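You operate a simulated robot arm through the tools that you are given. There is no shell and no other tool. Be economical: measure what you need, move in short steps, check, and stop when the job is done.

Carry out the task below with a simulated robot arm. There is one attempt and no reset: what you move stays moved.

## Task
Swap the folder's card for the trains card and shut the clip.
Fine: old card in the empty slot of the holder. Where these are worked on the way, their far stop is far enough and under half their travel is too little: clip of the leather folder.
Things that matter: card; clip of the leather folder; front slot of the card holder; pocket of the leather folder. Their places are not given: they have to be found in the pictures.

Only the result counts: the job must be done as asked and must still hold three seconds after the hand-in. Knocking over, shifting, dropping, spilling or breaking anything else fails it.

## Robot
A 6-joint arm with a two-finger parallel gripper, fixed in place. Base frame: the origin is at the foot of the arm, x ahead of it, y to its left, z up; the work surface is at about z = 0.76. Readings come in m, degrees, newtons and seconds.
With the tool pointing down near the work surface it reaches from about 0.24 to 0.64 m from the base axis. Its first joint turns from -66.0 to 66.0 degrees. Payload 2.7 kg.
Tool frame: the origin (TCP) lies between the finger pads and is the grasp point; the fingertips stand 0.023 m ahead of it; z points along the fingers, y is the line along which they close. The gripper opens to 0.094 m. The fingers are 0.038 m wide and 0.01 m thick; the gripper's body (0.054 by 0.096 m) begins 0.039 m behind the TCP.
Orientation is that of the tool frame in the base frame, as [roll, pitch, yaw] about the fixed x, y, z axes, in that order (R = Rz(yaw) Ry(pitch) Rx(roll)). With the fingers straight down and closing along the base's y, the tool's x points along the base's -x, its y along +y and its z along -z.

## Interface
- The arm moves only by the tool play_rows. Its arguments are lists of equal length, an entry for each row: "offset": the shift along the tool's x, y, z in m, a list of three; "rot": the turn, a rotation vector about the tool's x, y, z in degrees, a list of three; "jaw": the finger opening in m, from 0 to 0.094. In form: {"offset": [[tx, ty, tz], ...], "rot": [[rx, ry, rz], ...], "jaw": [jaw, ...]}. A call has 1 to 10 rows; each row shifts and turns the commanded pose from where the row before left it, along the tool's axes as they then stand. Rows are played at 5 a second. More than 0.05 m and 8.6 degrees between two rows, or a gripper value outside its range, and nothing of the call is played. Where a pose cannot be reached the arm comes as near as it can. A force on the tool above 40 N (or 10 N above the force at the start of the call, whichever is more), or a blocked arm, ends the call early, and 0.2 s more pass. Each finger travels about 0.045 m/s and halts on what it meets, pressing with about 27 N; the grip force reading is that of the motor and also rises with nothing between the fingers. The clock runs only during rows and for 0.2 s after the last one: add rows that do not move to give the fingers time. The reply holds the time, the measured pose of the TCP, the force on the tool along the base axes, the opening and the grip force, in the units named above and with some noise, with the torque about the TCP (base axes, N m) and any sound that the robot's microphone picked up, and new pictures: "views" is both (left out), scene, wrist or none.
- Cameras (640 x 400 px; columns grow to the right, rows downward): "scene" is fixed at [0.0972, -0.4523, 1.4153]; the picture's right is [0.52, -0.85, 0.00], its down [-0.41, -0.25, -0.88] and it looks along [0.75, 0.46, -0.48] (base axes); focal length 324 px, centre (320, 200). "wrist" rides on the gripper at [0.087, 0.016, -0.074] in the tool frame; the picture's right is [-0.18, 0.98, 0.00], its down [-0.58, -0.11, -0.81] and it looks along [-0.79, -0.15, 0.59] (tool axes); focal length 243 px, centre (320, 200).
- pixel_to_xyz(camera, pixels): for up to 12 pixels [column, row] of the newest picture of that camera ("zoom" is the newest enlarged one), the place [x, y, z] in the base frame of the surface seen there, good to about 0.002 m. The clock stands still meanwhile.
- enlarge(camera, box): a new picture of the part [left, top, right, bottom] of that camera's present view, enlarged. The clock stands still meanwhile.
- sign_off(): hands the job in; it is judged then, once.

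Go step by step. Measure first, check grasps and placings, and put right what went wrong. The budget is 80 turns and 200 pictures, counting those below and the enlarged ones. Unless the task says otherwise, let go and move clear before handing in, and close with one line.

The tools are called after "Call:" as a command line: name --argument value ..., lists and objects as JSON in quotes. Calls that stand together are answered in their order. play_rows: Moves the arm, as the interface text tells. Its arguments: {"type":"object","properties":{"offset":{"type":"array","items":{"type":"array","items":{"type":"number"}}},"rot":{"type":"array","items":{"type":"array","items":{"type":"number"}}},"jaw":{"type":"array","items":{"type":"number"}},"views":{"type":"string","enum":["both","scene","wrist","none"]}},"required":["offset","rot","jaw"]} The other tools are called the same way: pixel_to_xyz (camera, pixels) gives the place of the surface under pixels of a picture; enlarge (camera, box) takes an enlarged picture of a part of a camera's view; sign_off () hands the job in.

At the start:

```text
t: 0.0
eef_pos: [0.4279, -0.0853, 1.184]
tool_rot: [-180.0, -0.1, 180.0]
contact_force: [0.3, 0.3, 0.5]
moment: [0.02, -0.01, -0.02]
width: 0.094
finger_force: 0.2
```

scene: 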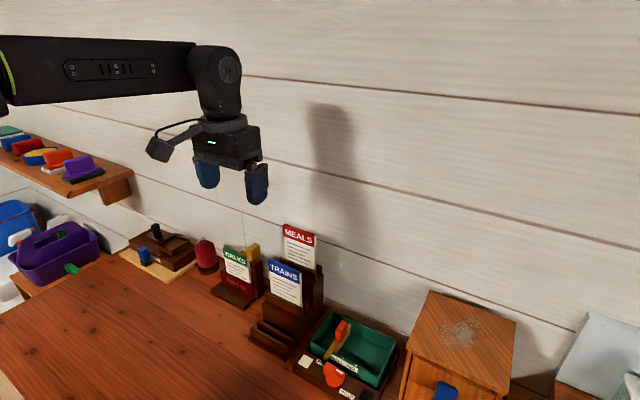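
wrist: 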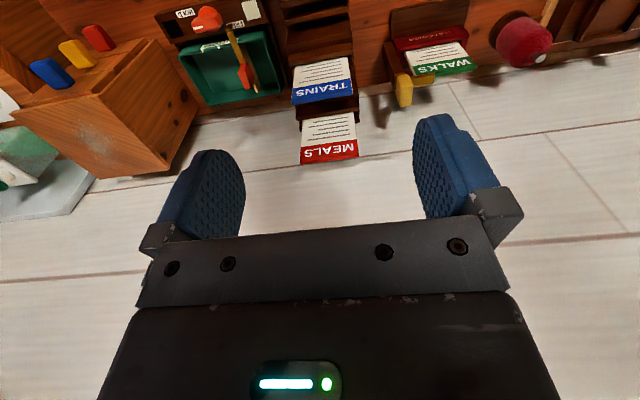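

The scene shows a holder with MEALS and TRAINS cards (around 290,280) and a folder with the WALKS card (237,270). I enlarge both views to see the details.

Call:
enlarge --camera "scene" --box '[190, 210, 350, 370]'

Call:
enlarge --camera "wrist" --box '[260, 0, 500, 170]'

```text
2.50 times, centred on (270, 290) of scene
```

zoom: 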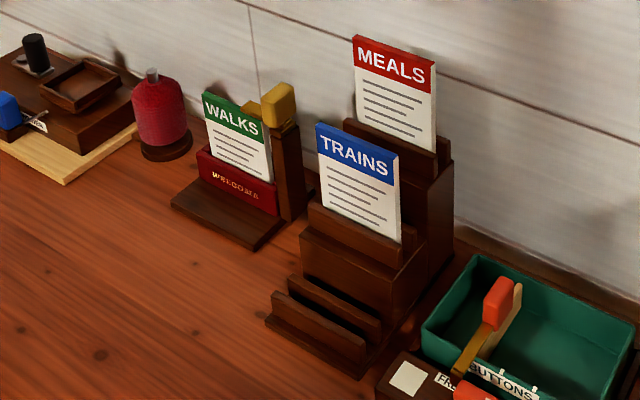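

```text
2.35 times, centred on (380, 85) of wrist
```

zoom: 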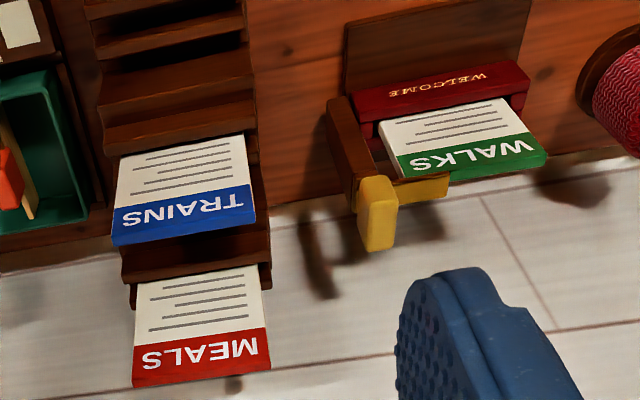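

The wrist zoom shows the WALKS card in the red folder, with a yellow clip arm at its left (375,210). I measure points on the cards, the clip and the holder.

Call:
pixel_to_xyz --camera "zoom" --pixels '[[402, 173], [540, 155], [385, 125], [508, 102], [375, 205], [425, 190], [360, 100], [525, 70], [345, 120], [365, 170], [350, 85], [525, 5]]'

Call:
pixel_to_xyz --camera "zoom" --pixels '[[118, 238], [250, 205], [135, 150], [240, 138], [137, 378], [265, 360], [140, 285], [255, 268], [120, 140], [170, 120], [180, 80], [180, 10]]'

Call:
pixel_to_xyz --camera "scene" --pixels '[[270, 293], [300, 300], [271, 319], [288, 330], [266, 325], [285, 338], [253, 337], [254, 250], [243, 247], [256, 270], [236, 284], [225, 290]]'

Call:
enlarge --camera "scene" --box '[210, 230, 290, 310]'

Call:
enlarge --camera "scene" --box '[245, 290, 325, 370]'

```text
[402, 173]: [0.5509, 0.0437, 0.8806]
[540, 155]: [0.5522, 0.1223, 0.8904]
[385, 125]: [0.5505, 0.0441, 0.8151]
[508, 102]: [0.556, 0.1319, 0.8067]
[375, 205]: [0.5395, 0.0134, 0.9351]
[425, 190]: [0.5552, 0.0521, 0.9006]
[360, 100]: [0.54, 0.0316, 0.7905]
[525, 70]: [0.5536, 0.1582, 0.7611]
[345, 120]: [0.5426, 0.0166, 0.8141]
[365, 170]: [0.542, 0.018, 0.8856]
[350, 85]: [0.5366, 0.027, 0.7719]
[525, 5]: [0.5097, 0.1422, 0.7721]
```

```text
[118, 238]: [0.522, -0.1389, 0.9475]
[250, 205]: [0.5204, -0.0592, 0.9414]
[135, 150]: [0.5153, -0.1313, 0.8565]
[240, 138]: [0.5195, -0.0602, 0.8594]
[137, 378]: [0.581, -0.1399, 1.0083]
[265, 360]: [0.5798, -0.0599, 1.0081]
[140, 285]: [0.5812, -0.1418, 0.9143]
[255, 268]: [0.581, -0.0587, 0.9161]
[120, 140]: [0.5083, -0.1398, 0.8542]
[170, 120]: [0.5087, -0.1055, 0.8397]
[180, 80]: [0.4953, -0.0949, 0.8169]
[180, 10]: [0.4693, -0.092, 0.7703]
```

```text
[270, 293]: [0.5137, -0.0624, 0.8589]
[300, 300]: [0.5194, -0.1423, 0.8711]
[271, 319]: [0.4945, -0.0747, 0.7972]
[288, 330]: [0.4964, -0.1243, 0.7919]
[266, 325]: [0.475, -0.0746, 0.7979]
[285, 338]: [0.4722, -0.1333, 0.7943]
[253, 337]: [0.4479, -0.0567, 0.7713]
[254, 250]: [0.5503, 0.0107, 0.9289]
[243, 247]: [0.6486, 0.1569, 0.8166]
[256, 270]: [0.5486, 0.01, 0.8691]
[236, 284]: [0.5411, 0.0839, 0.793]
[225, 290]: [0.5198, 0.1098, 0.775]
```

```text
5.00 times, centred on (250, 270) of scene
```

zoom: 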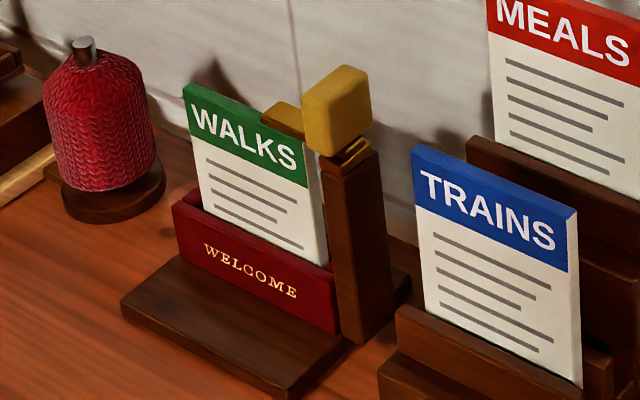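

```text
5.00 times, centred on (285, 330) of scene
```

zoom: 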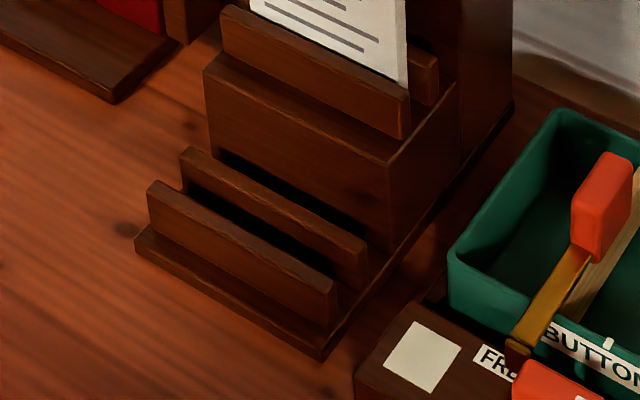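

The clip's yellow bar lies over the top of the WALKS card, so it is shut and must be opened first. I move the wrist camera closer to see how it works.

Call:
play_rows --offset '[[0.007, 0.029, 0.031], [0.007, 0.029, 0.031], [0.007, 0.029, 0.031], [0.007, 0.029, 0.031], [0, 0, 0]]' --rot '[[0, 0, 0], [0, 0, 0], [0, 0, 0], [0, 0, 0], [0, 0, 0]]' --jaw '[0.094, 0.094, 0.094, 0.094, 0.094]'

```text
t: 1.2
eef_pos: [0.3987, 0.0325, 1.0603]
tool_rot: [-180.0, 0.1, -180.0]
contact_force: [1.2, 0.1, -0.4]
moment: [-0.01, 0.04, 0.02]
width: 0.094
finger_force: 0.1
```

scene: 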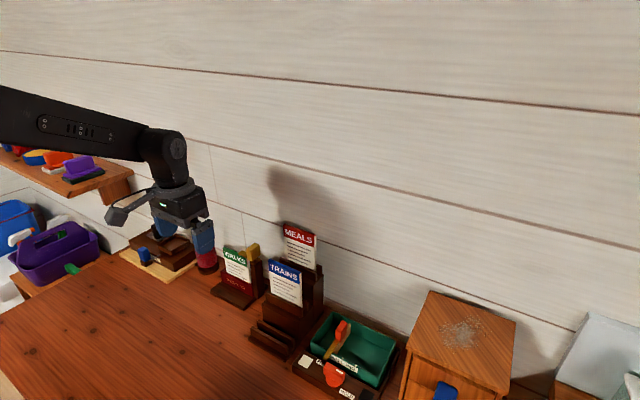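
wrist: 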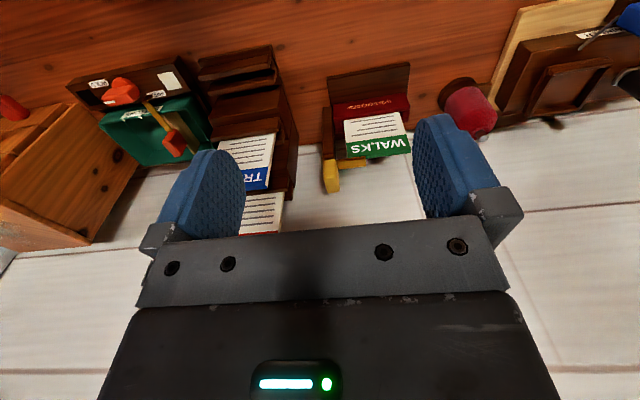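

The clip is now visible around (335,165) in the wrist view. I enlarge it from both cameras.

Call:
enlarge --camera "wrist" --box '[300, 100, 430, 200]'

Call:
enlarge --camera "scene" --box '[230, 230, 290, 270]'

```text
4.00 times, centred on (365, 150) of wrist
```

zoom: 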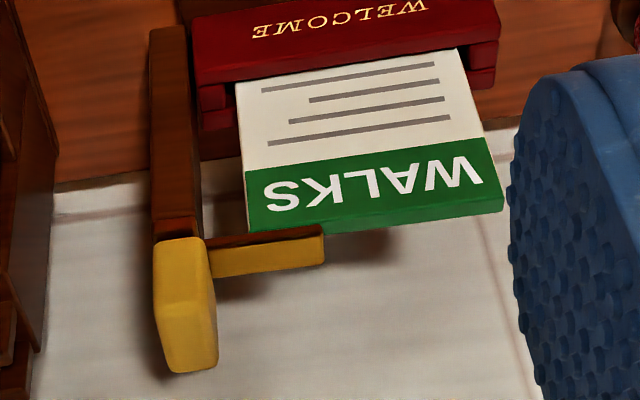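

```text
10.00 times, centred on (260, 250) of scene
```

zoom: 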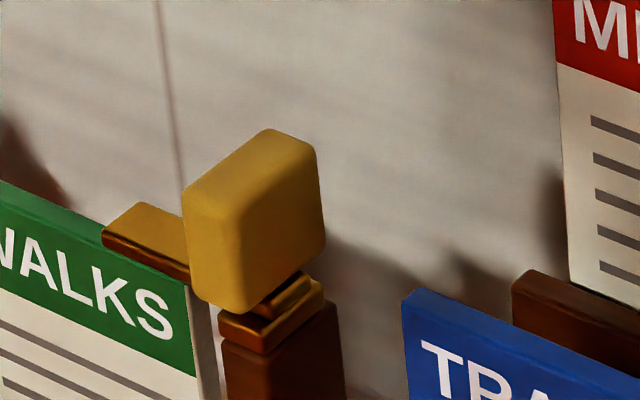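

The knob stands on the bar over the post, so it probably turns about the vertical. I measure the knob and bar corners.

Call:
pixel_to_xyz --camera "zoom" --pixels '[[190, 200], [235, 225], [195, 285], [235, 300], [305, 160], [315, 235], [268, 137], [250, 175], [110, 235], [140, 208], [180, 265], [285, 290]]'

Call:
enlarge --camera "wrist" --box '[300, 120, 380, 200]'

```text
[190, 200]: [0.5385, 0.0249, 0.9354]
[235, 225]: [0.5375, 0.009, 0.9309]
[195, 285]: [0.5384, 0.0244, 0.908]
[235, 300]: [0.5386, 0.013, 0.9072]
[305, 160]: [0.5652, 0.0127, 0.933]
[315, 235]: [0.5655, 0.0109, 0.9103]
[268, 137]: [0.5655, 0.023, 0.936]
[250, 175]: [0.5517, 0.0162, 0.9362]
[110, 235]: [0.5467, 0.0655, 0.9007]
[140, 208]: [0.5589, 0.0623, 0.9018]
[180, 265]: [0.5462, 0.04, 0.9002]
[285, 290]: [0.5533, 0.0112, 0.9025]
```

```text
5.00 times, centred on (340, 160) of wrist
```

zoom: 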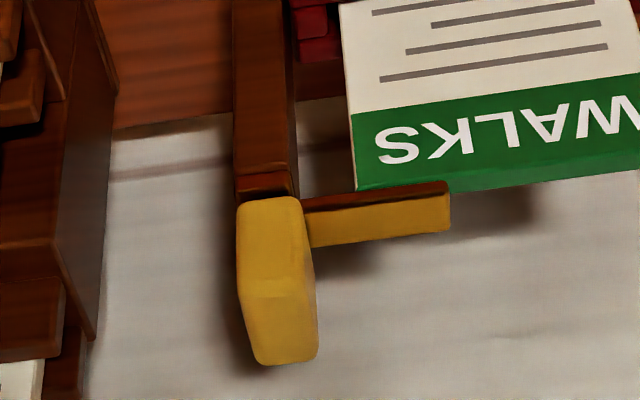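

The knob spans x 0.538–0.566, y 0.010–0.026, z 0.907–0.936. I go above it with the fingers closing along y.

Call:
play_rows --offset '[[-0.0385, -0.0036, 0], [-0.0385, -0.0036, 0], [-0.0385, -0.0036, 0], [-0.0378, -0.0037, 0], [0, 0, 0.03], [0, 0, 0.03], [0, 0, 0]]' --rot '[[0, 0, 0], [0, 0, 0], [0, 0, 0], [0, 0, 0], [0, 0, 0], [0, 0, 0], [0, 0, 0]]' --jaw '[0.08, 0.06, 0.05, 0.05, 0.05, 0.05, 0.05]'

```text
t: 2.8
eef_pos: [0.5532, 0.0162, 1.0005]
tool_rot: [-179.9, 0.0, 180.0]
contact_force: [-0.3, -0.2, -1.2]
moment: [0.0, -0.01, 0.01]
width: 0.0499
finger_force: 0.0
```

scene: 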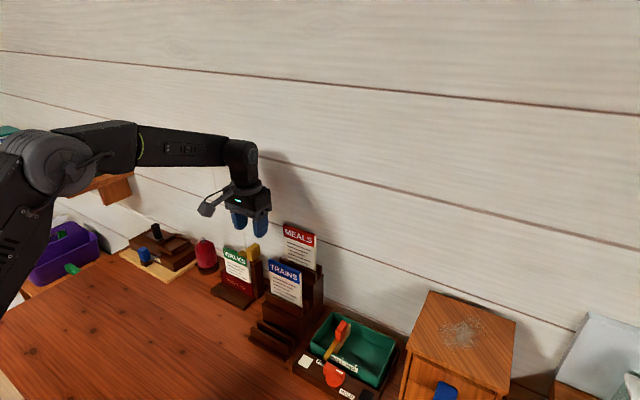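
wrist: 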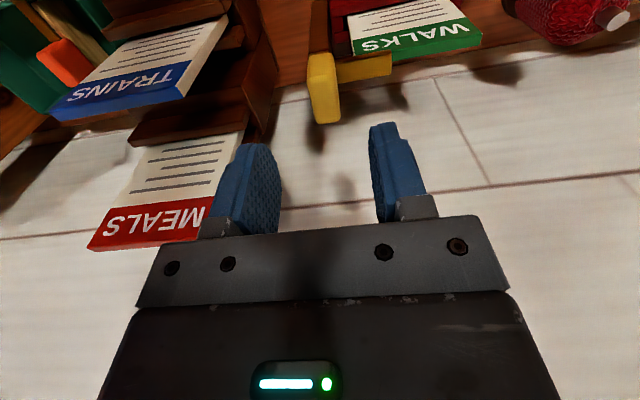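

The fingers are above the knob. I descend to z≈0.933 and close softly.

Call:
play_rows --offset '[[0, 0.0018, 0.034], [0, 0, 0.033], [0, 0, 0], [0, 0, 0], [0, 0, 0], [0, 0, 0]]' --rot '[[0, 0, 0], [0, 0, 0], [0, 0, 0], [0, 0, 0], [0, 0, 0], [0, 0, 0]]' --jaw '[0.05, 0.05, 0.05, 0.014, 0.014, 0.014]'

```text
t: 4.2
eef_pos: [0.5529, 0.0182, 0.9364]
tool_rot: [-179.9, 0.0, -180.0]
contact_force: [-0.3, -0.6, -3.2]
moment: [-0.05, -0.32, 0.05]
width: 0.0176
finger_force: 43.0
```

scene: 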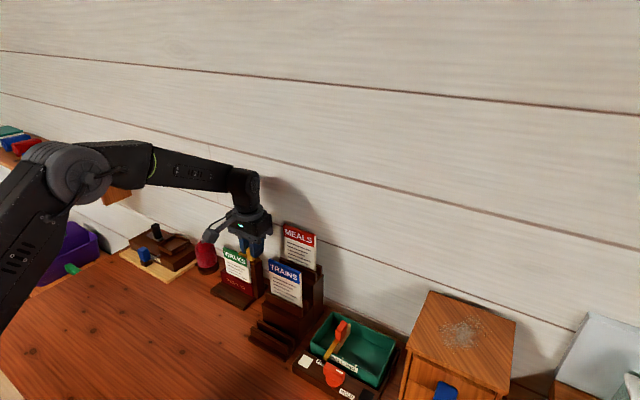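
wrist: 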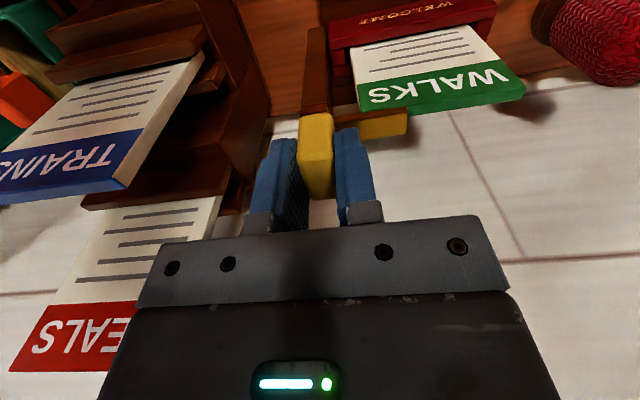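

The knob is gripped (opening 17.6 mm). I test a small turn that would swing the bar toward the wall.

Call:
play_rows --offset '[[0, 0, 0], [0, 0, 0], [0, 0, 0]]' --rot '[[0, 0, 4], [0, 0, 4], [0, 0, 0]]' --jaw '[0.014, 0.014, 0.014]' --views "wrist"

```text
t: 5.0
eef_pos: [0.5531, 0.0186, 0.9343]
tool_rot: [-180.0, 0.2, 172.0]
contact_force: [1.1, 0.7, 3.6]
moment: [-0.07, 0.21, 1.62]
width: 0.022
finger_force: 44.9
```

wrist: 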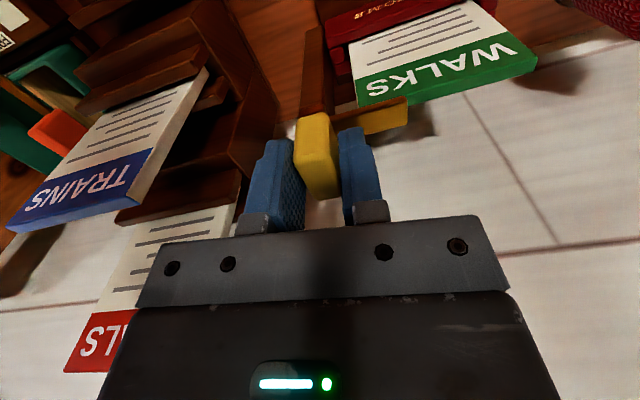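

The opening grew to 22 mm with a torque of 1.6 N m, so the knob did not turn that way. I go back and try the other direction.

Call:
play_rows --offset '[[0, 0, 0], [0, 0, 0], [0, 0, 0], [0, 0, 0], [0, 0, 0]]' --rot '[[0, 0, -4], [0, 0, -4], [0, 0, -4], [0, 0, -4], [0, 0, 0]]' --jaw '[0.014, 0.014, 0.014, 0.014, 0.014]' --views "wrist"

```text
t: 6.2
eef_pos: [0.5534, 0.0182, 0.9355]
tool_rot: [-180.0, 0.2, -172.1]
contact_force: [1.8, -0.7, 10.3]
moment: [0.05, 0.01, -1.61]
width: 0.0219
finger_force: 45.2
```

wrist: 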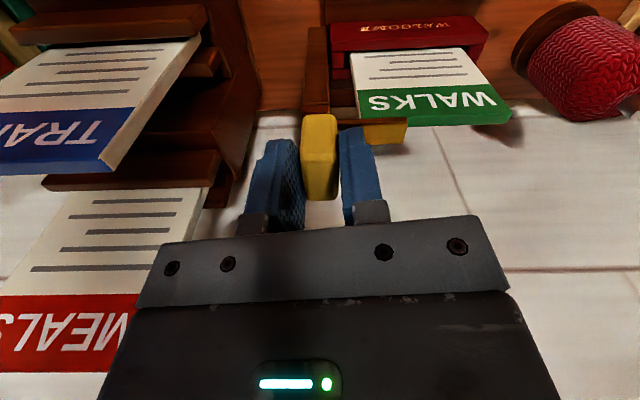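

Neither direction turns, so the clip may slide or flip instead. I straighten the gripper and push gently along −y, away from the card.

Call:
play_rows --offset '[[0, 0, 0], [0, 0, 0], [0, 0, 0], [0, -0.003, 0], [0, -0.003, 0], [0, 0, 0]]' --rot '[[0, 0, 4], [0, 0, 4], [0, 0, 0], [0, 0, 0], [0, 0, 0], [0, 0, 0]]' --jaw '[0.014, 0.014, 0.014, 0.014, 0.014, 0.014]'

Call:
enlarge --camera "wrist" --box '[240, 60, 440, 185]'

```text
t: 7.6
eef_pos: [0.5536, 0.013, 0.9339]
tool_rot: [180.0, 0.0, 179.9]
contact_force: [0.2, 0.8, 5.1]
moment: [0.01, -0.41, 0.12]
width: 0.0175
finger_force: 44.8
```

scene: 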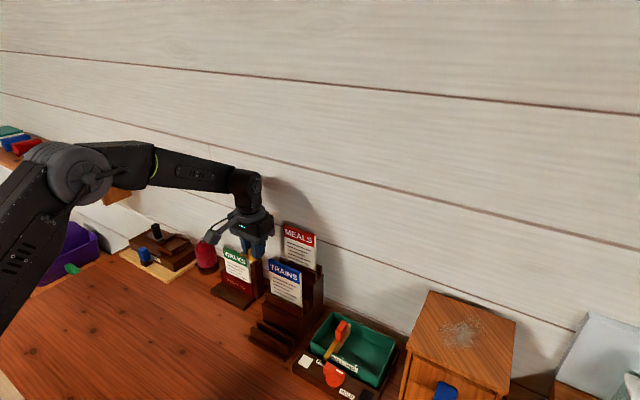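
wrist: 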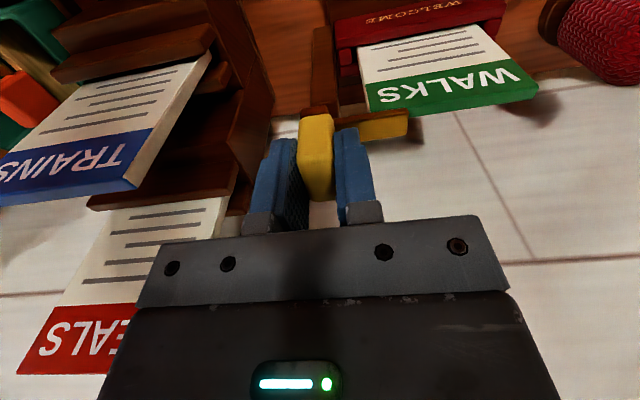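

```text
3.20 times, centred on (340, 122) of wrist
```

zoom: 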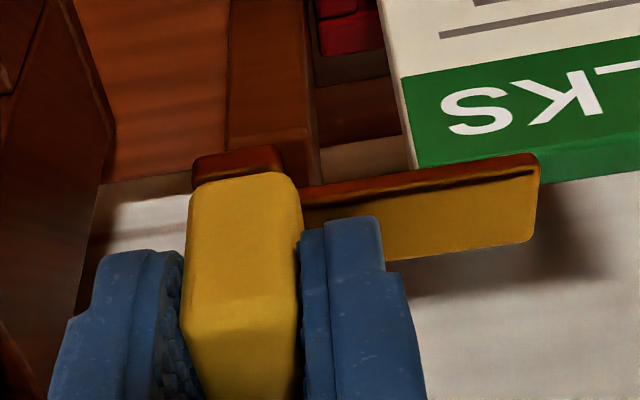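

The knob followed freely by 5 mm, so the clip is a slider. I keep sliding it toward −y in small steps and watch for the stop.

Call:
play_rows --offset '[[0, -0.004, 0], [0, -0.004, 0], [0, -0.004, 0], [0, -0.004, 0], [0, -0.004, 0], [0, 0, 0]]' --rot '[[0, 0, 0], [0, 0, 0], [0, 0, 0], [0, 0, 0], [0, 0, 0], [0, 0, 0]]' --jaw '[0.014, 0.014, 0.014, 0.014, 0.014, 0.014]'

Call:
enlarge --camera "wrist" --box '[240, 60, 440, 185]'

Call:
enlarge --camera "scene" --box '[230, 190, 330, 290]'

```text
t: 9.0
eef_pos: [0.5524, -0.0056, 0.9356]
tool_rot: [180.0, 0.0, 179.9]
contact_force: [1.6, 0.0, -3.2]
moment: [0.0, -0.07, 0.05]
width: 0.0172
finger_force: 45.0
```

scene: 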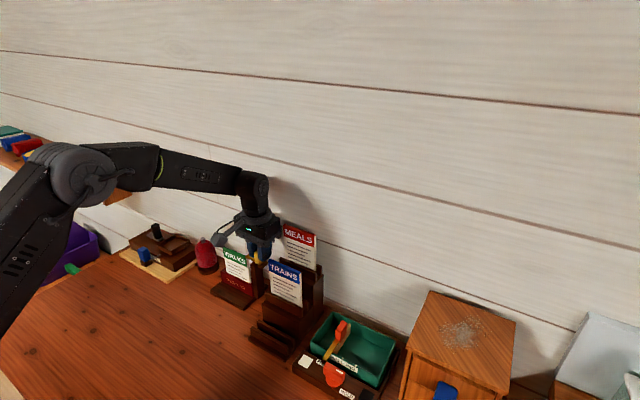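
wrist: 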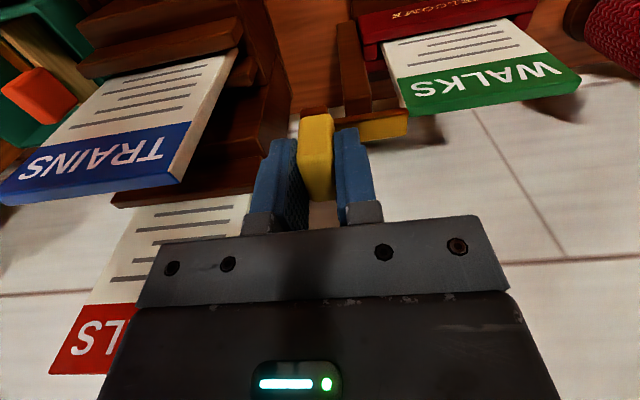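

```text
3.20 times, centred on (340, 122) of wrist
```

zoom: 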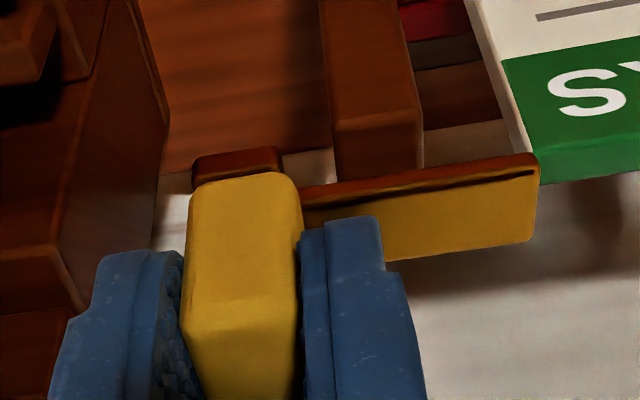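

```text
4.00 times, centred on (280, 240) of scene
```

zoom: 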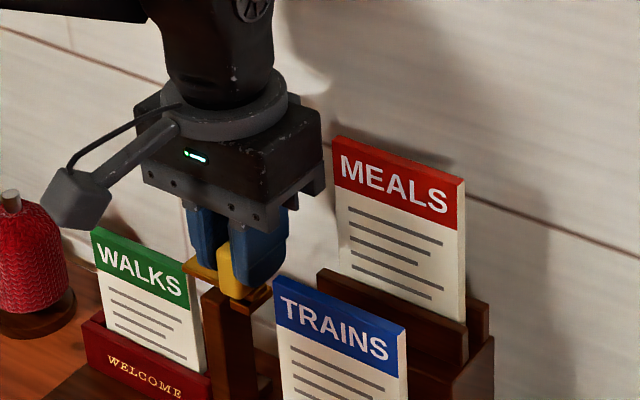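

The clip has moved 24 mm, but the gripper's body nears the MEALS card. I regrip the knob 12 mm closer to the base, then continue the slide.

Call:
play_rows --offset '[[0, 0, 0], [0, 0, 0], [0.012, 0, 0], [0, 0, 0], [0, 0, 0], [0, 0, 0], [0, -0.004, 0], [0, -0.004, 0], [0, -0.004, 0], [0, 0, 0]]' --rot '[[0, 0, 0], [0, 0, 0], [0, 0, 0], [0, 0, 0], [0, 0, 0], [0, 0, 0], [0, 0, 0], [0, 0, 0], [0, 0, 0], [0, 0, 0]]' --jaw '[0.026, 0.026, 0.026, 0.014, 0.014, 0.014, 0.014, 0.014, 0.014, 0.014]'

Call:
enlarge --camera "scene" --box '[230, 190, 330, 290]'

```text
t: 11.2
eef_pos: [0.5411, -0.017, 0.9359]
tool_rot: [179.9, 0.0, 179.9]
contact_force: [-3.7, 9.6, 4.2]
moment: [0.11, 0.17, 0.0]
width: 0.0175
finger_force: 45.0
```

scene: 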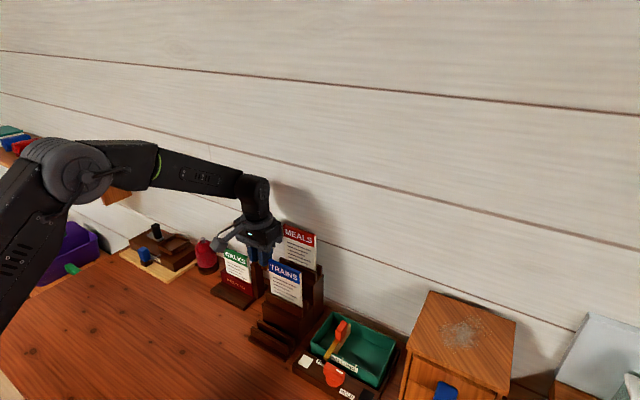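
wrist: 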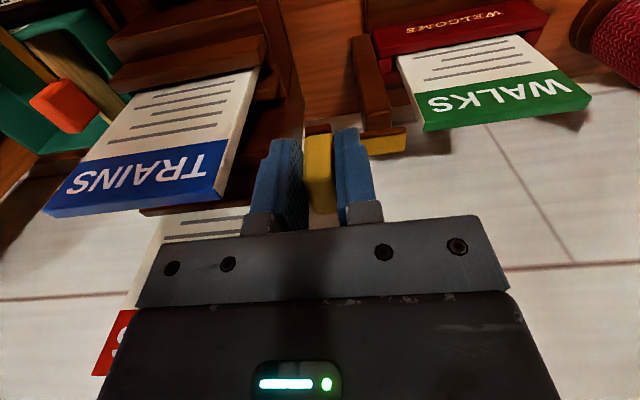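

```text
4.00 times, centred on (280, 240) of scene
```

zoom: 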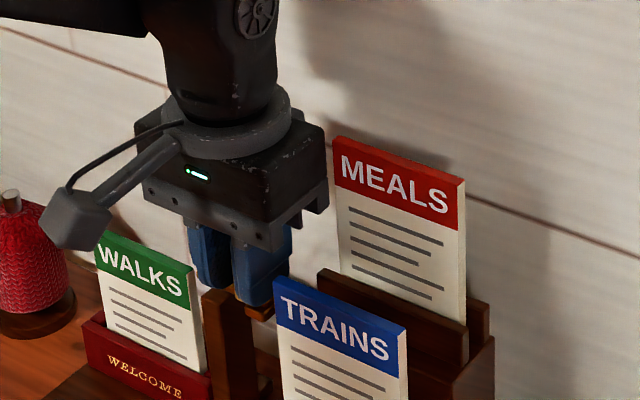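

The y force of 9.6 N shows the stop after about 35 mm of travel, and the bar is clear of the card. I release and rise.

Call:
play_rows --offset '[[0, 0.0005, 0], [0, 0, 0], [0, 0, -0.03], [0, 0, -0.04], [0, 0.01, -0.04], [0.03, 0.02, 0], [0, 0, 0]]' --rot '[[0, 0, 0], [0, 0, 0], [0, 0, 0], [0, 0, 0], [0, 0, 0], [0, 0, 0], [0, 0, 0]]' --jaw '[0.03, 0.03, 0.03, 0.03, 0.03, 0.03, 0.03]'

Call:
enlarge --camera "scene" --box '[210, 230, 290, 310]'

Call:
enlarge --camera "scene" --box '[245, 290, 325, 370]'

```text
t: 12.8
eef_pos: [0.5119, 0.0106, 1.044]
tool_rot: [180.0, 0.1, 180.0]
contact_force: [0.0, 0.7, 0.3]
moment: [0.01, -0.03, 0.0]
width: 0.0302
finger_force: 0.0
```

scene: 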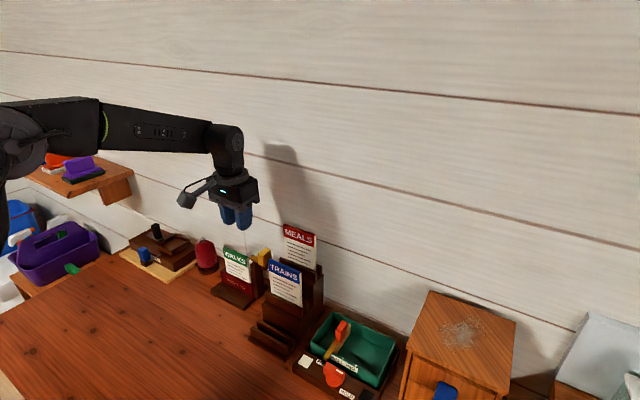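
wrist: 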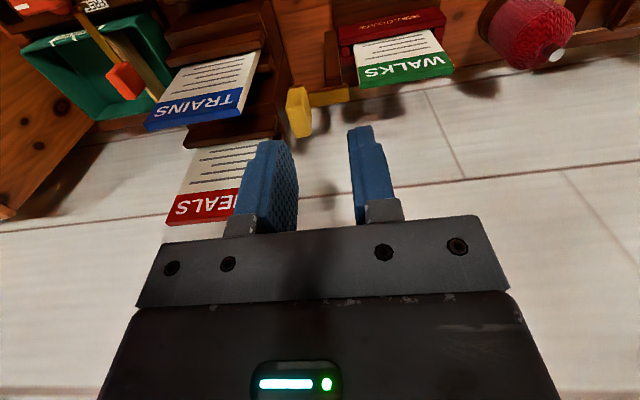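

```text
5.00 times, centred on (250, 270) of scene
```

zoom: 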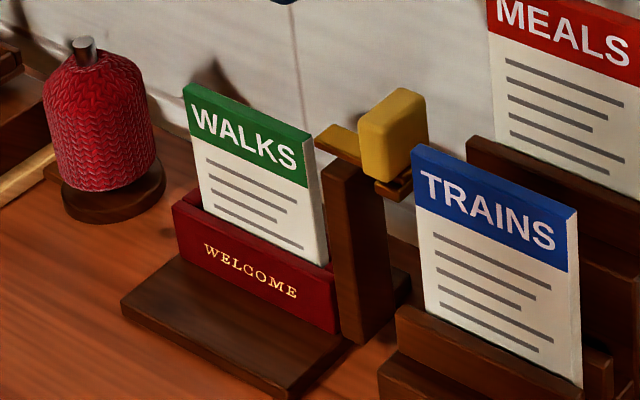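

```text
5.00 times, centred on (285, 330) of scene
```

zoom: 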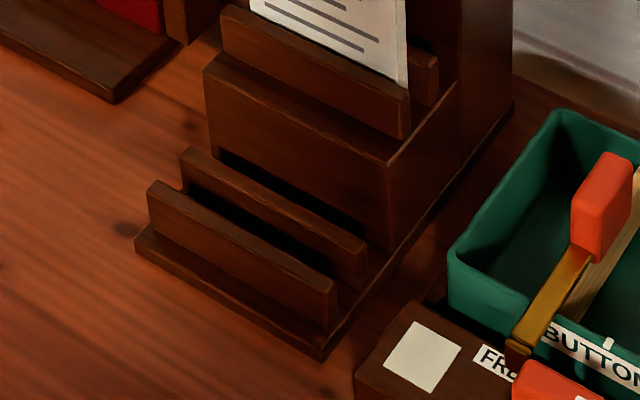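

The clip is open. I measure the front slot rails, and the middle rails for comparison.

Call:
pixel_to_xyz --camera "zoom" --pixels '[[155, 186], [330, 285], [240, 236], [190, 151], [360, 250], [272, 198], [215, 200], [300, 245], [225, 170], [315, 75], [408, 85], [330, 325]]'

Call:
pixel_to_xyz --camera "wrist" --pixels '[[362, 86], [452, 75], [360, 70], [445, 58], [358, 48], [432, 32], [150, 127], [238, 113], [185, 67], [255, 55]]'

Call:
enlarge --camera "wrist" --box '[320, 0, 480, 100]'

Call:
enlarge --camera "wrist" --box '[140, 0, 300, 100]'

```text
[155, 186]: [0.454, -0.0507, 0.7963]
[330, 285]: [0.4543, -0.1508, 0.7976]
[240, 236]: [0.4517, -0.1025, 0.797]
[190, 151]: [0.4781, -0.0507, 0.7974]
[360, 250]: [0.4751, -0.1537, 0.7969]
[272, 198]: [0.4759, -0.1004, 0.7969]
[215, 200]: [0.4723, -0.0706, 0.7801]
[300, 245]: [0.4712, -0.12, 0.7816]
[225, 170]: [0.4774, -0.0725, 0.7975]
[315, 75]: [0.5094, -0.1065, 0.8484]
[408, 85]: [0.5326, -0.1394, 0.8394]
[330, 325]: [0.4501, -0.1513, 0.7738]
```

```text
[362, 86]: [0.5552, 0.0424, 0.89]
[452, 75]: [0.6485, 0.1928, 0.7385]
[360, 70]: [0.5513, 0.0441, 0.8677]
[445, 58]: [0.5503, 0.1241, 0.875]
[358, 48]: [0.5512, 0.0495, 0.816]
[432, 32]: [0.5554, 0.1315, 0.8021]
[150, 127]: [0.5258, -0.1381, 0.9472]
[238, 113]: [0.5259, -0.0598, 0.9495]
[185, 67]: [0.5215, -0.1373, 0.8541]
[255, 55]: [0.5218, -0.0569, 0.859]
```

```text
4.00 times, centred on (400, 50) of wrist
```

zoom: 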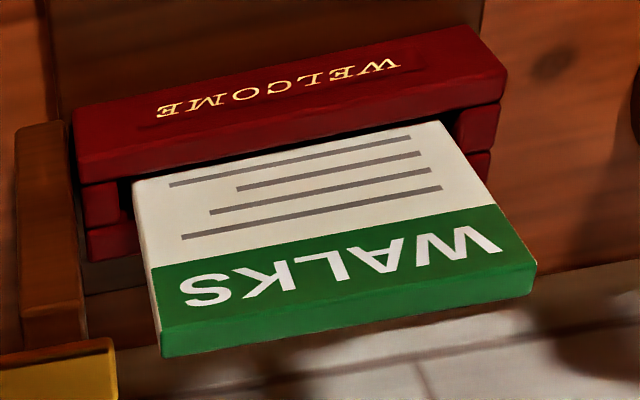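

```text
4.00 times, centred on (220, 50) of wrist
```

zoom: 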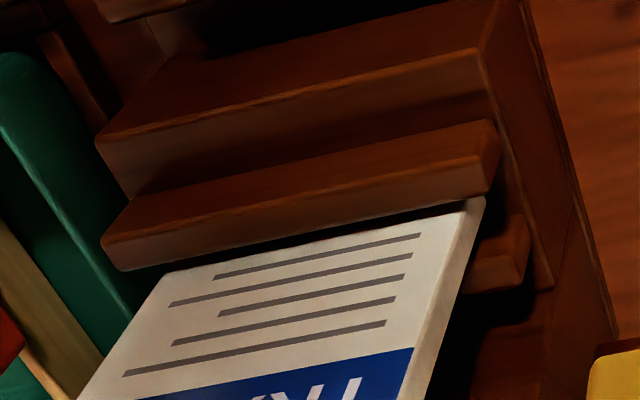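

The slots are about 60 mm apart in x, and the front slot is centred near x 0.4655, y −0.10, with rail tops at z 0.797. A straight-down approach clears the cards, so I turn the gripper 90° to close along x.

Call:
play_rows --offset '[[0, 0, 0], [0, 0, 0], [0, 0, 0], [0, 0, 0], [0, 0, 0], [0, 0, 0], [0, 0, 0], [0, 0, 0], [0, 0, 0], [0, 0, 0]]' --rot '[[0, 0, 8.2], [0, 0, 8.2], [0, 0, 8.2], [0, 0, 8.2], [0, 0, 8.2], [0, 0, 8.2], [0, 0, 8.2], [0, 0, 8.2], [0, 0, 8.2], [0, 0, 8.2]]' --jaw '[0.03, 0.03, 0.03, 0.03, 0.03, 0.03, 0.03, 0.03, 0.03, 0.03]' --views "none"

Call:
play_rows --offset '[[0, 0, 0], [0.036, 0.022, 0], [0.036, 0.021, 0], [0, 0, 0.03], [0, 0, 0]]' --rot '[[0, 0, 8.0], [0, 0, 0], [0, 0, 0], [0, 0, 0], [0, 0, 0]]' --jaw '[0.03, 0.03, 0.03, 0.03, 0.03]'

```text
t: 15.0
eef_pos: [0.5116, 0.0112, 1.045]
tool_rot: [-180.0, 0.0, 97.8]
contact_force: [-0.9, 0.9, -0.6]
moment: [0.0, -0.01, 0.04]
width: 0.0299
finger_force: 0.0
```

```text
t: 16.2
eef_pos: [0.5533, 0.0843, 1.0139]
tool_rot: [180.0, 0.1, 90.0]
contact_force: [0.8, 0.0, -0.3]
moment: [0.01, 0.01, 0.01]
width: 0.0299
finger_force: 0.0
```

scene: 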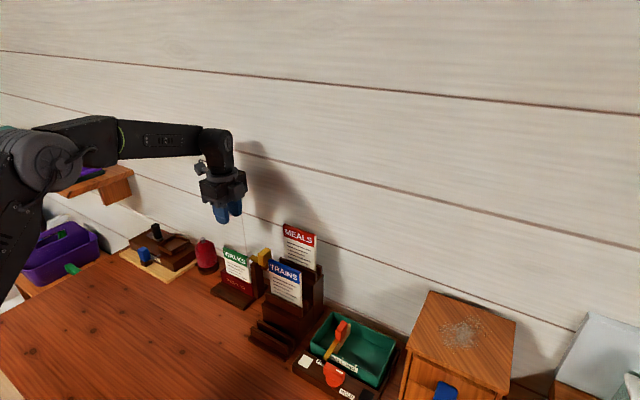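
wrist: 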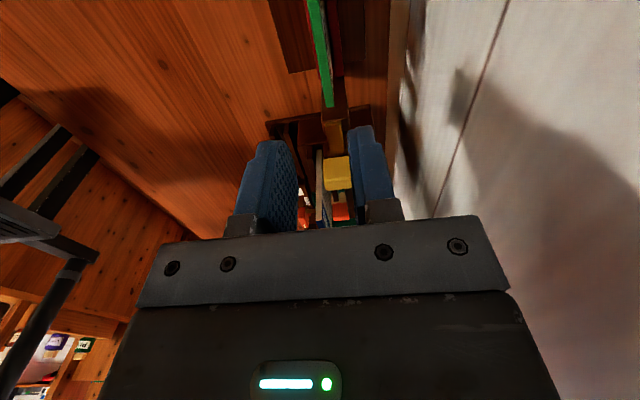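

The card's top edge is the green strip near (322,50) in the wrist view. I measure its thickness and x range.

Call:
enlarge --camera "wrist" --box '[270, 0, 400, 130]'

Call:
pixel_to_xyz --camera "wrist" --pixels '[[325, 60], [329, 60], [318, 30], [323, 30], [327, 100], [331, 100], [313, 3]]'

```text
3.08 times, centred on (335, 65) of wrist
```

zoom: 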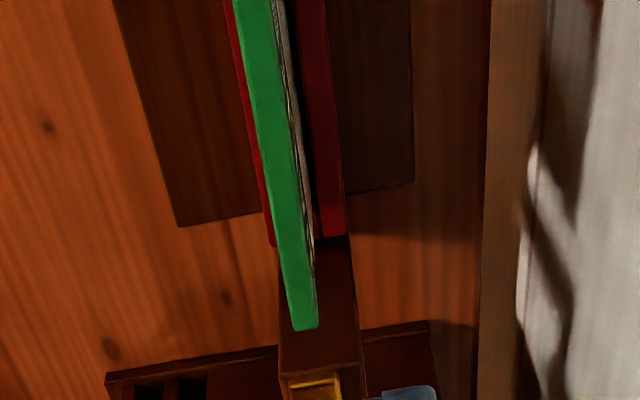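

```text
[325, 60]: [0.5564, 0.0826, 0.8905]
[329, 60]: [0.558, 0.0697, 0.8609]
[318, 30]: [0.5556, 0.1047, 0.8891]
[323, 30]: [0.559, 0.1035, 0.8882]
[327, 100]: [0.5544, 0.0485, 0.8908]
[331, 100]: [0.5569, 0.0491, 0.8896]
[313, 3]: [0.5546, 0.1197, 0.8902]
```

The card is about 8 mm thick, centred at x 0.555 with its top at z 0.890. I descend to TCP z 0.880 and grip it.

Call:
play_rows --offset '[[0, 0.0012, 0.045], [0, 0, 0.045], [0, 0, 0.022], [0, 0, 0.022], [0, 0, 0], [0, 0, 0], [0, 0, 0], [0, 0, 0]]' --rot '[[0, 0, 0], [0, 0, 0], [0, 0, 0], [0, 0, 0], [0, 0, 0], [0, 0, 0], [0, 0, 0], [0, 0, 0]]' --jaw '[0.03, 0.03, 0.03, 0.03, 0.03, 0.005, 0.005, 0.005]'

```text
t: 18.0
eef_pos: [0.5554, 0.0838, 0.8795]
tool_rot: [179.9, 0.0, 90.0]
contact_force: [0.4, 0.0, 0.1]
moment: [-0.03, 0.02, -0.01]
width: 0.0071
finger_force: 26.8
```

scene: 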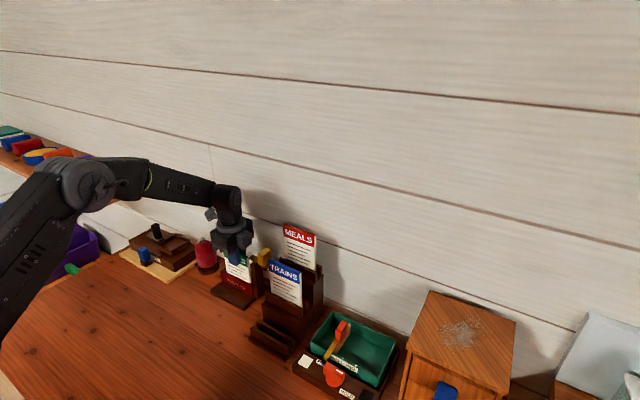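
wrist: 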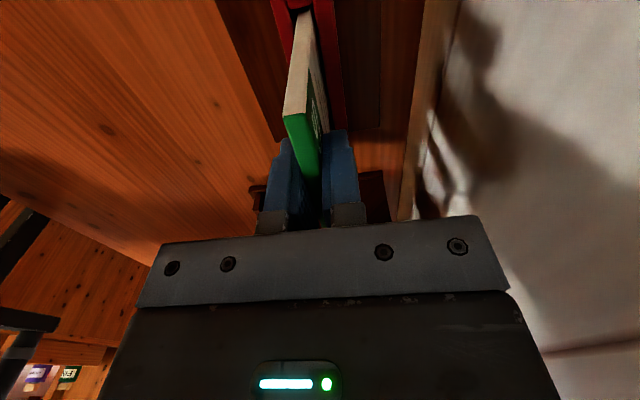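

The WALKS card is gripped (7.1 mm, TCP at x 0.5554). I lift it straight out.

Call:
play_rows --offset '[[0, 0, -0.02], [0, 0, -0.03], [0, 0, -0.04], [0, 0, -0.03], [0, 0, 0]]' --rot '[[0, 0, 0], [0, 0, 0], [0, 0, 0], [0, 0, 0], [0, 0, 0]]' --jaw '[0.005, 0.005, 0.005, 0.005, 0.005]'

Call:
enlarge --camera "scene" --box '[180, 190, 300, 310]'

```text
t: 19.2
eef_pos: [0.5535, 0.0836, 1.0017]
tool_rot: [179.9, -0.2, 90.0]
contact_force: [-0.1, 0.4, -0.8]
moment: [-0.03, 0.01, -0.02]
width: 0.0071
finger_force: 26.8
```

scene: 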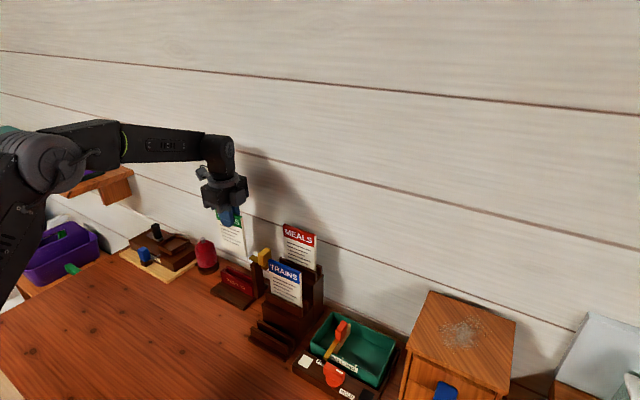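
wrist: 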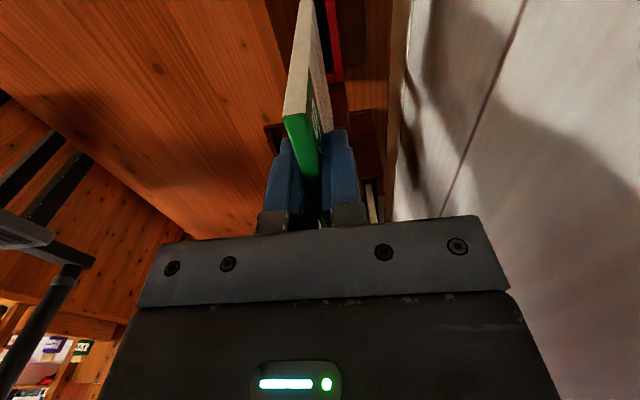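

```text
3.33 times, centred on (240, 250) of scene
```

zoom: 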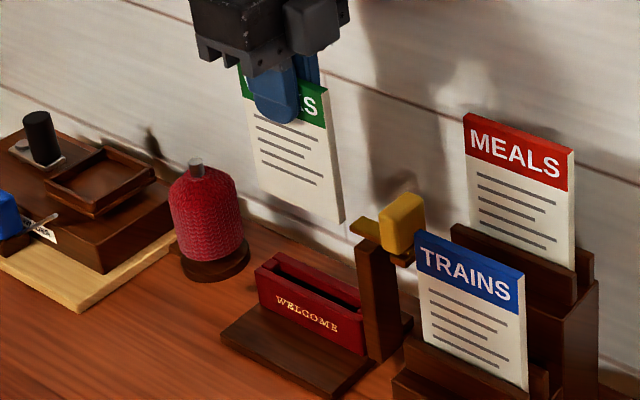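

Card out cleanly. I measure its bottom edge, the pocket and its floor from this zoom.

Call:
pixel_to_xyz --camera "zoom" --pixels '[[265, 186], [330, 215], [262, 275], [355, 318], [278, 257], [360, 296], [280, 270], [330, 297], [365, 320], [300, 278], [240, 72], [322, 105]]'

Call:
enlarge --camera "scene" --box '[205, 255, 265, 315]'

```text
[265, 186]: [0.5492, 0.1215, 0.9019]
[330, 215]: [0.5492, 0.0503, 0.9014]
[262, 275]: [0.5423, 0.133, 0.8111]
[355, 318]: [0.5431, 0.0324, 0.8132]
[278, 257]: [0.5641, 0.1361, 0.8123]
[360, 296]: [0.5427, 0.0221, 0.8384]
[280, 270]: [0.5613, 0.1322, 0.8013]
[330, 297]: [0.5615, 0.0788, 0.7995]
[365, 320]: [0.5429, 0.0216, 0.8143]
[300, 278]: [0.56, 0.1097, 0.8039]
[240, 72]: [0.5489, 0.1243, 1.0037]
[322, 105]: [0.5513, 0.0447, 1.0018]
```

```text
6.67 times, centred on (235, 285) of scene
```

zoom: 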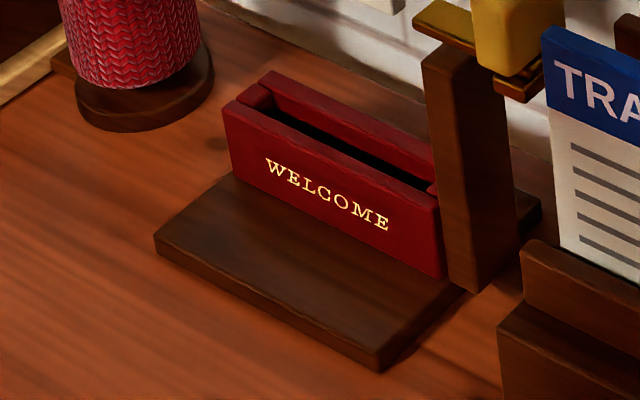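

The card's bottom is 0.102 m below the TCP and the pocket rim is at z 0.812. I move the card out to x 0.4655 and then across to the front slot.

Call:
play_rows --offset '[[0, -0.044, 0], [0, -0.044, 0], [-0.046, 0, 0], [-0.046, 0, 0], [-0.046, 0, 0], [-0.046, 0, 0], [0, 0, 0.035], [0, 0, 0.033], [0, 0, 0]]' --rot '[[0, 0, 0], [0, 0, 0], [0, 0, 0], [0, 0, 0], [0, 0, 0], [0, 0, 0], [0, 0, 0], [0, 0, 0], [0, 0, 0]]' --jaw '[0.005, 0.005, 0.005, 0.005, 0.005, 0.005, 0.005, 0.005, 0.005]'

Call:
enlarge --camera "scene" --box '[230, 260, 330, 360]'

Call:
enlarge --camera "wrist" --box '[250, 0, 370, 120]'

```text
t: 21.2
eef_pos: [0.4652, -0.1007, 0.9318]
tool_rot: [180.0, -0.1, 89.9]
contact_force: [0.4, 0.3, -0.8]
moment: [0.02, 0.0, 0.0]
width: 0.0073
finger_force: 26.9
```

scene: 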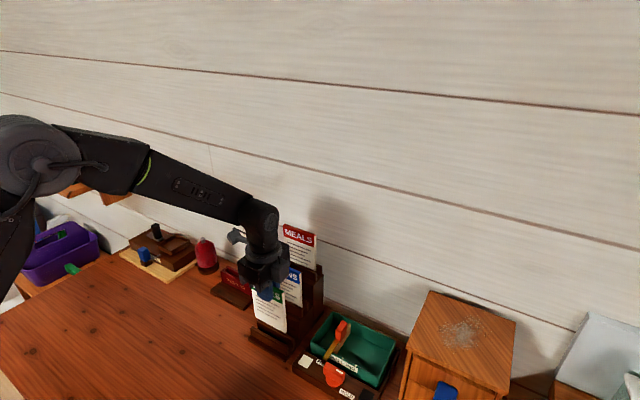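
wrist: 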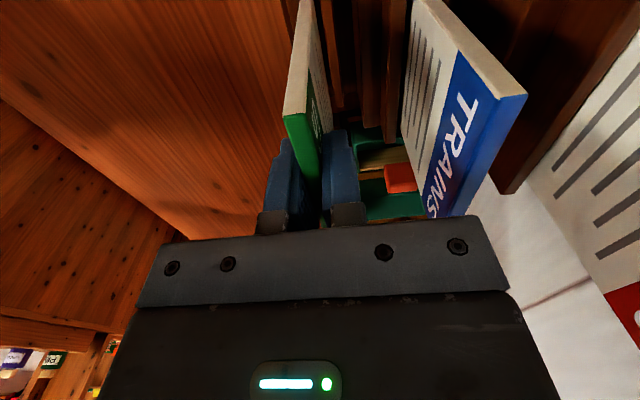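

```text
4.00 times, centred on (280, 310) of scene
```

zoom: 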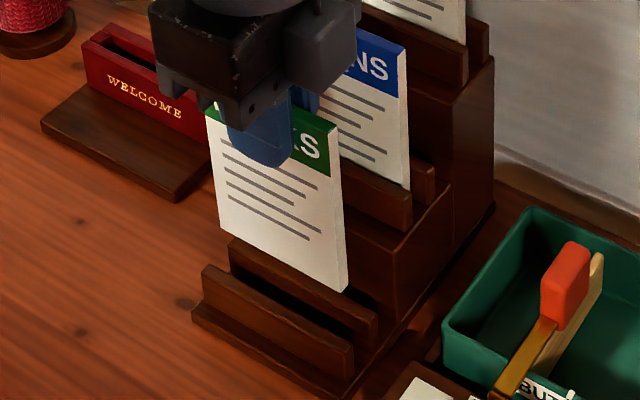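

```text
3.33 times, centred on (310, 60) of wrist
```

zoom: 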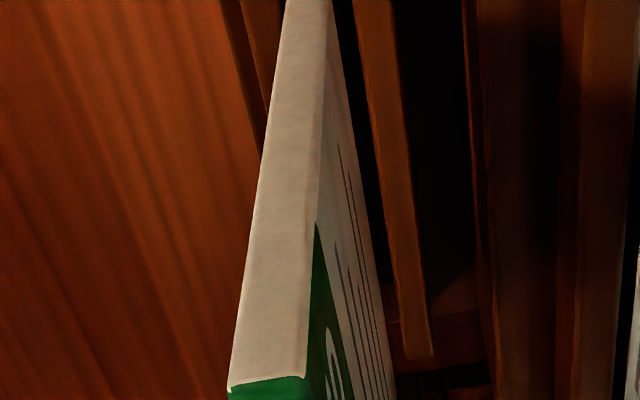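

I measure the rail edges in the wrist zoom to check alignment with the card.

Call:
pixel_to_xyz --camera "zoom" --pixels '[[372, 60], [395, 60], [400, 250], [420, 250], [265, 40], [258, 90], [240, 20], [365, 20]]'

Call:
pixel_to_xyz --camera "scene" --pixels '[[257, 318], [285, 331], [252, 328], [287, 350], [260, 322], [294, 342], [270, 335], [275, 340], [266, 329]]'

```text
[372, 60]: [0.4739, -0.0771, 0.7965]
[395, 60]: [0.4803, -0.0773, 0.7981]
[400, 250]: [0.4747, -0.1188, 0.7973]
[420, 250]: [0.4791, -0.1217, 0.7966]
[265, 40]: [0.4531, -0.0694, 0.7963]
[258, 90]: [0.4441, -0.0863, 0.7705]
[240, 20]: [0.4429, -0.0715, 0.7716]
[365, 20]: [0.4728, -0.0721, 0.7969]
```

```text
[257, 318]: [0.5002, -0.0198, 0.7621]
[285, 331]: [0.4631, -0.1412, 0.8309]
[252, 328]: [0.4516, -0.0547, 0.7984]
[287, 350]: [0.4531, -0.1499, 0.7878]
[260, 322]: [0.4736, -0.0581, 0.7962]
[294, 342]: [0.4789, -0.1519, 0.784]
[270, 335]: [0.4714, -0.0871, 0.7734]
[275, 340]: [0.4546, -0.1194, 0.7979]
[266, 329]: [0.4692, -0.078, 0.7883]
```

The slot lies between x ≈0.458 and 0.4725, so the card at 0.465 is centred. I lower it in.

Call:
play_rows --offset '[[0, 0, 0.02], [0, 0, 0.014], [0, 0, 0.01], [0, 0, 0.006], [0, 0, 0.003], [0, 0, 0]]' --rot '[[0, 0, 0], [0, 0, 0], [0, 0, 0], [0, 0, 0], [0, 0, 0], [0, 0, 0]]' --jaw '[0.005, 0.005, 0.005, 0.005, 0.005, 0.005]'

Call:
enlarge --camera "scene" --box '[230, 260, 330, 360]'

```text
t: 22.6
eef_pos: [0.4671, -0.0981, 0.8794]
tool_rot: [-180.0, 0.0, 90.0]
contact_force: [-0.9, 0.0, -1.0]
moment: [0.03, 0.0, -0.01]
width: 0.0071
finger_force: 26.8
```

scene: 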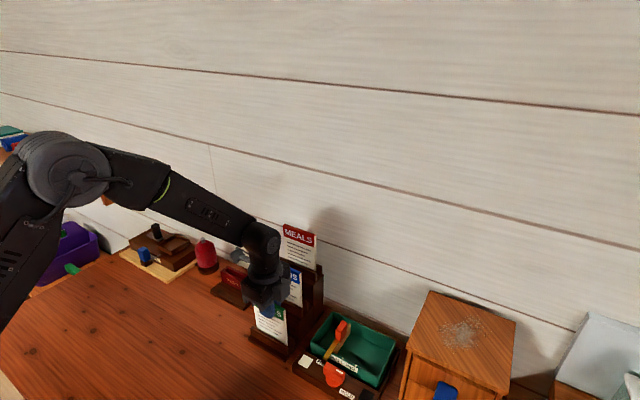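
wrist: 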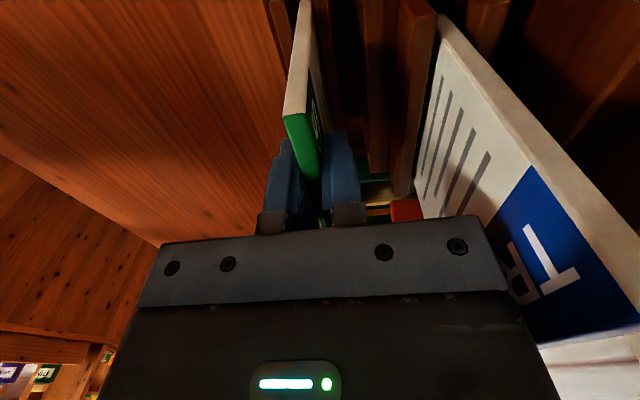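

```text
4.00 times, centred on (280, 310) of scene
```

zoom: 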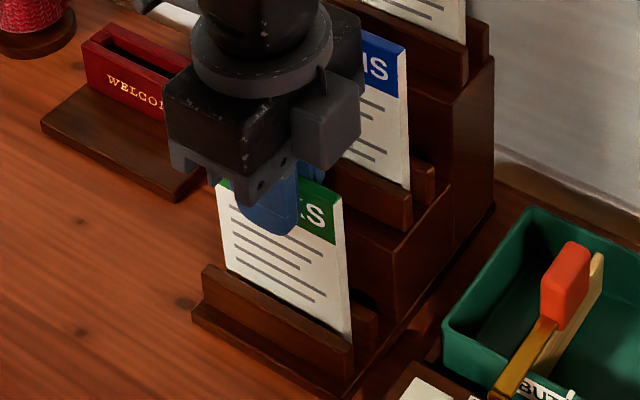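

The card is between the rails with no contact force. I lower a few millimetres more to find the floor.

Call:
play_rows --offset '[[0, -0.001, 0.002], [0, 0, 0.002], [0, 0, 0]]' --rot '[[0, 0, 0], [0, 0, 0], [0, 0, 0]]' --jaw '[0.005, 0.005, 0.005]' --views "none"

```text
t: 23.4
eef_pos: [0.4662, -0.1001, 0.8768]
tool_rot: [179.7, -0.1, 90.0]
contact_force: [-1.1, 4.7, 22.1]
moment: [0.45, 0.2, -0.01]
width: 0.0071
finger_force: 27.2
```

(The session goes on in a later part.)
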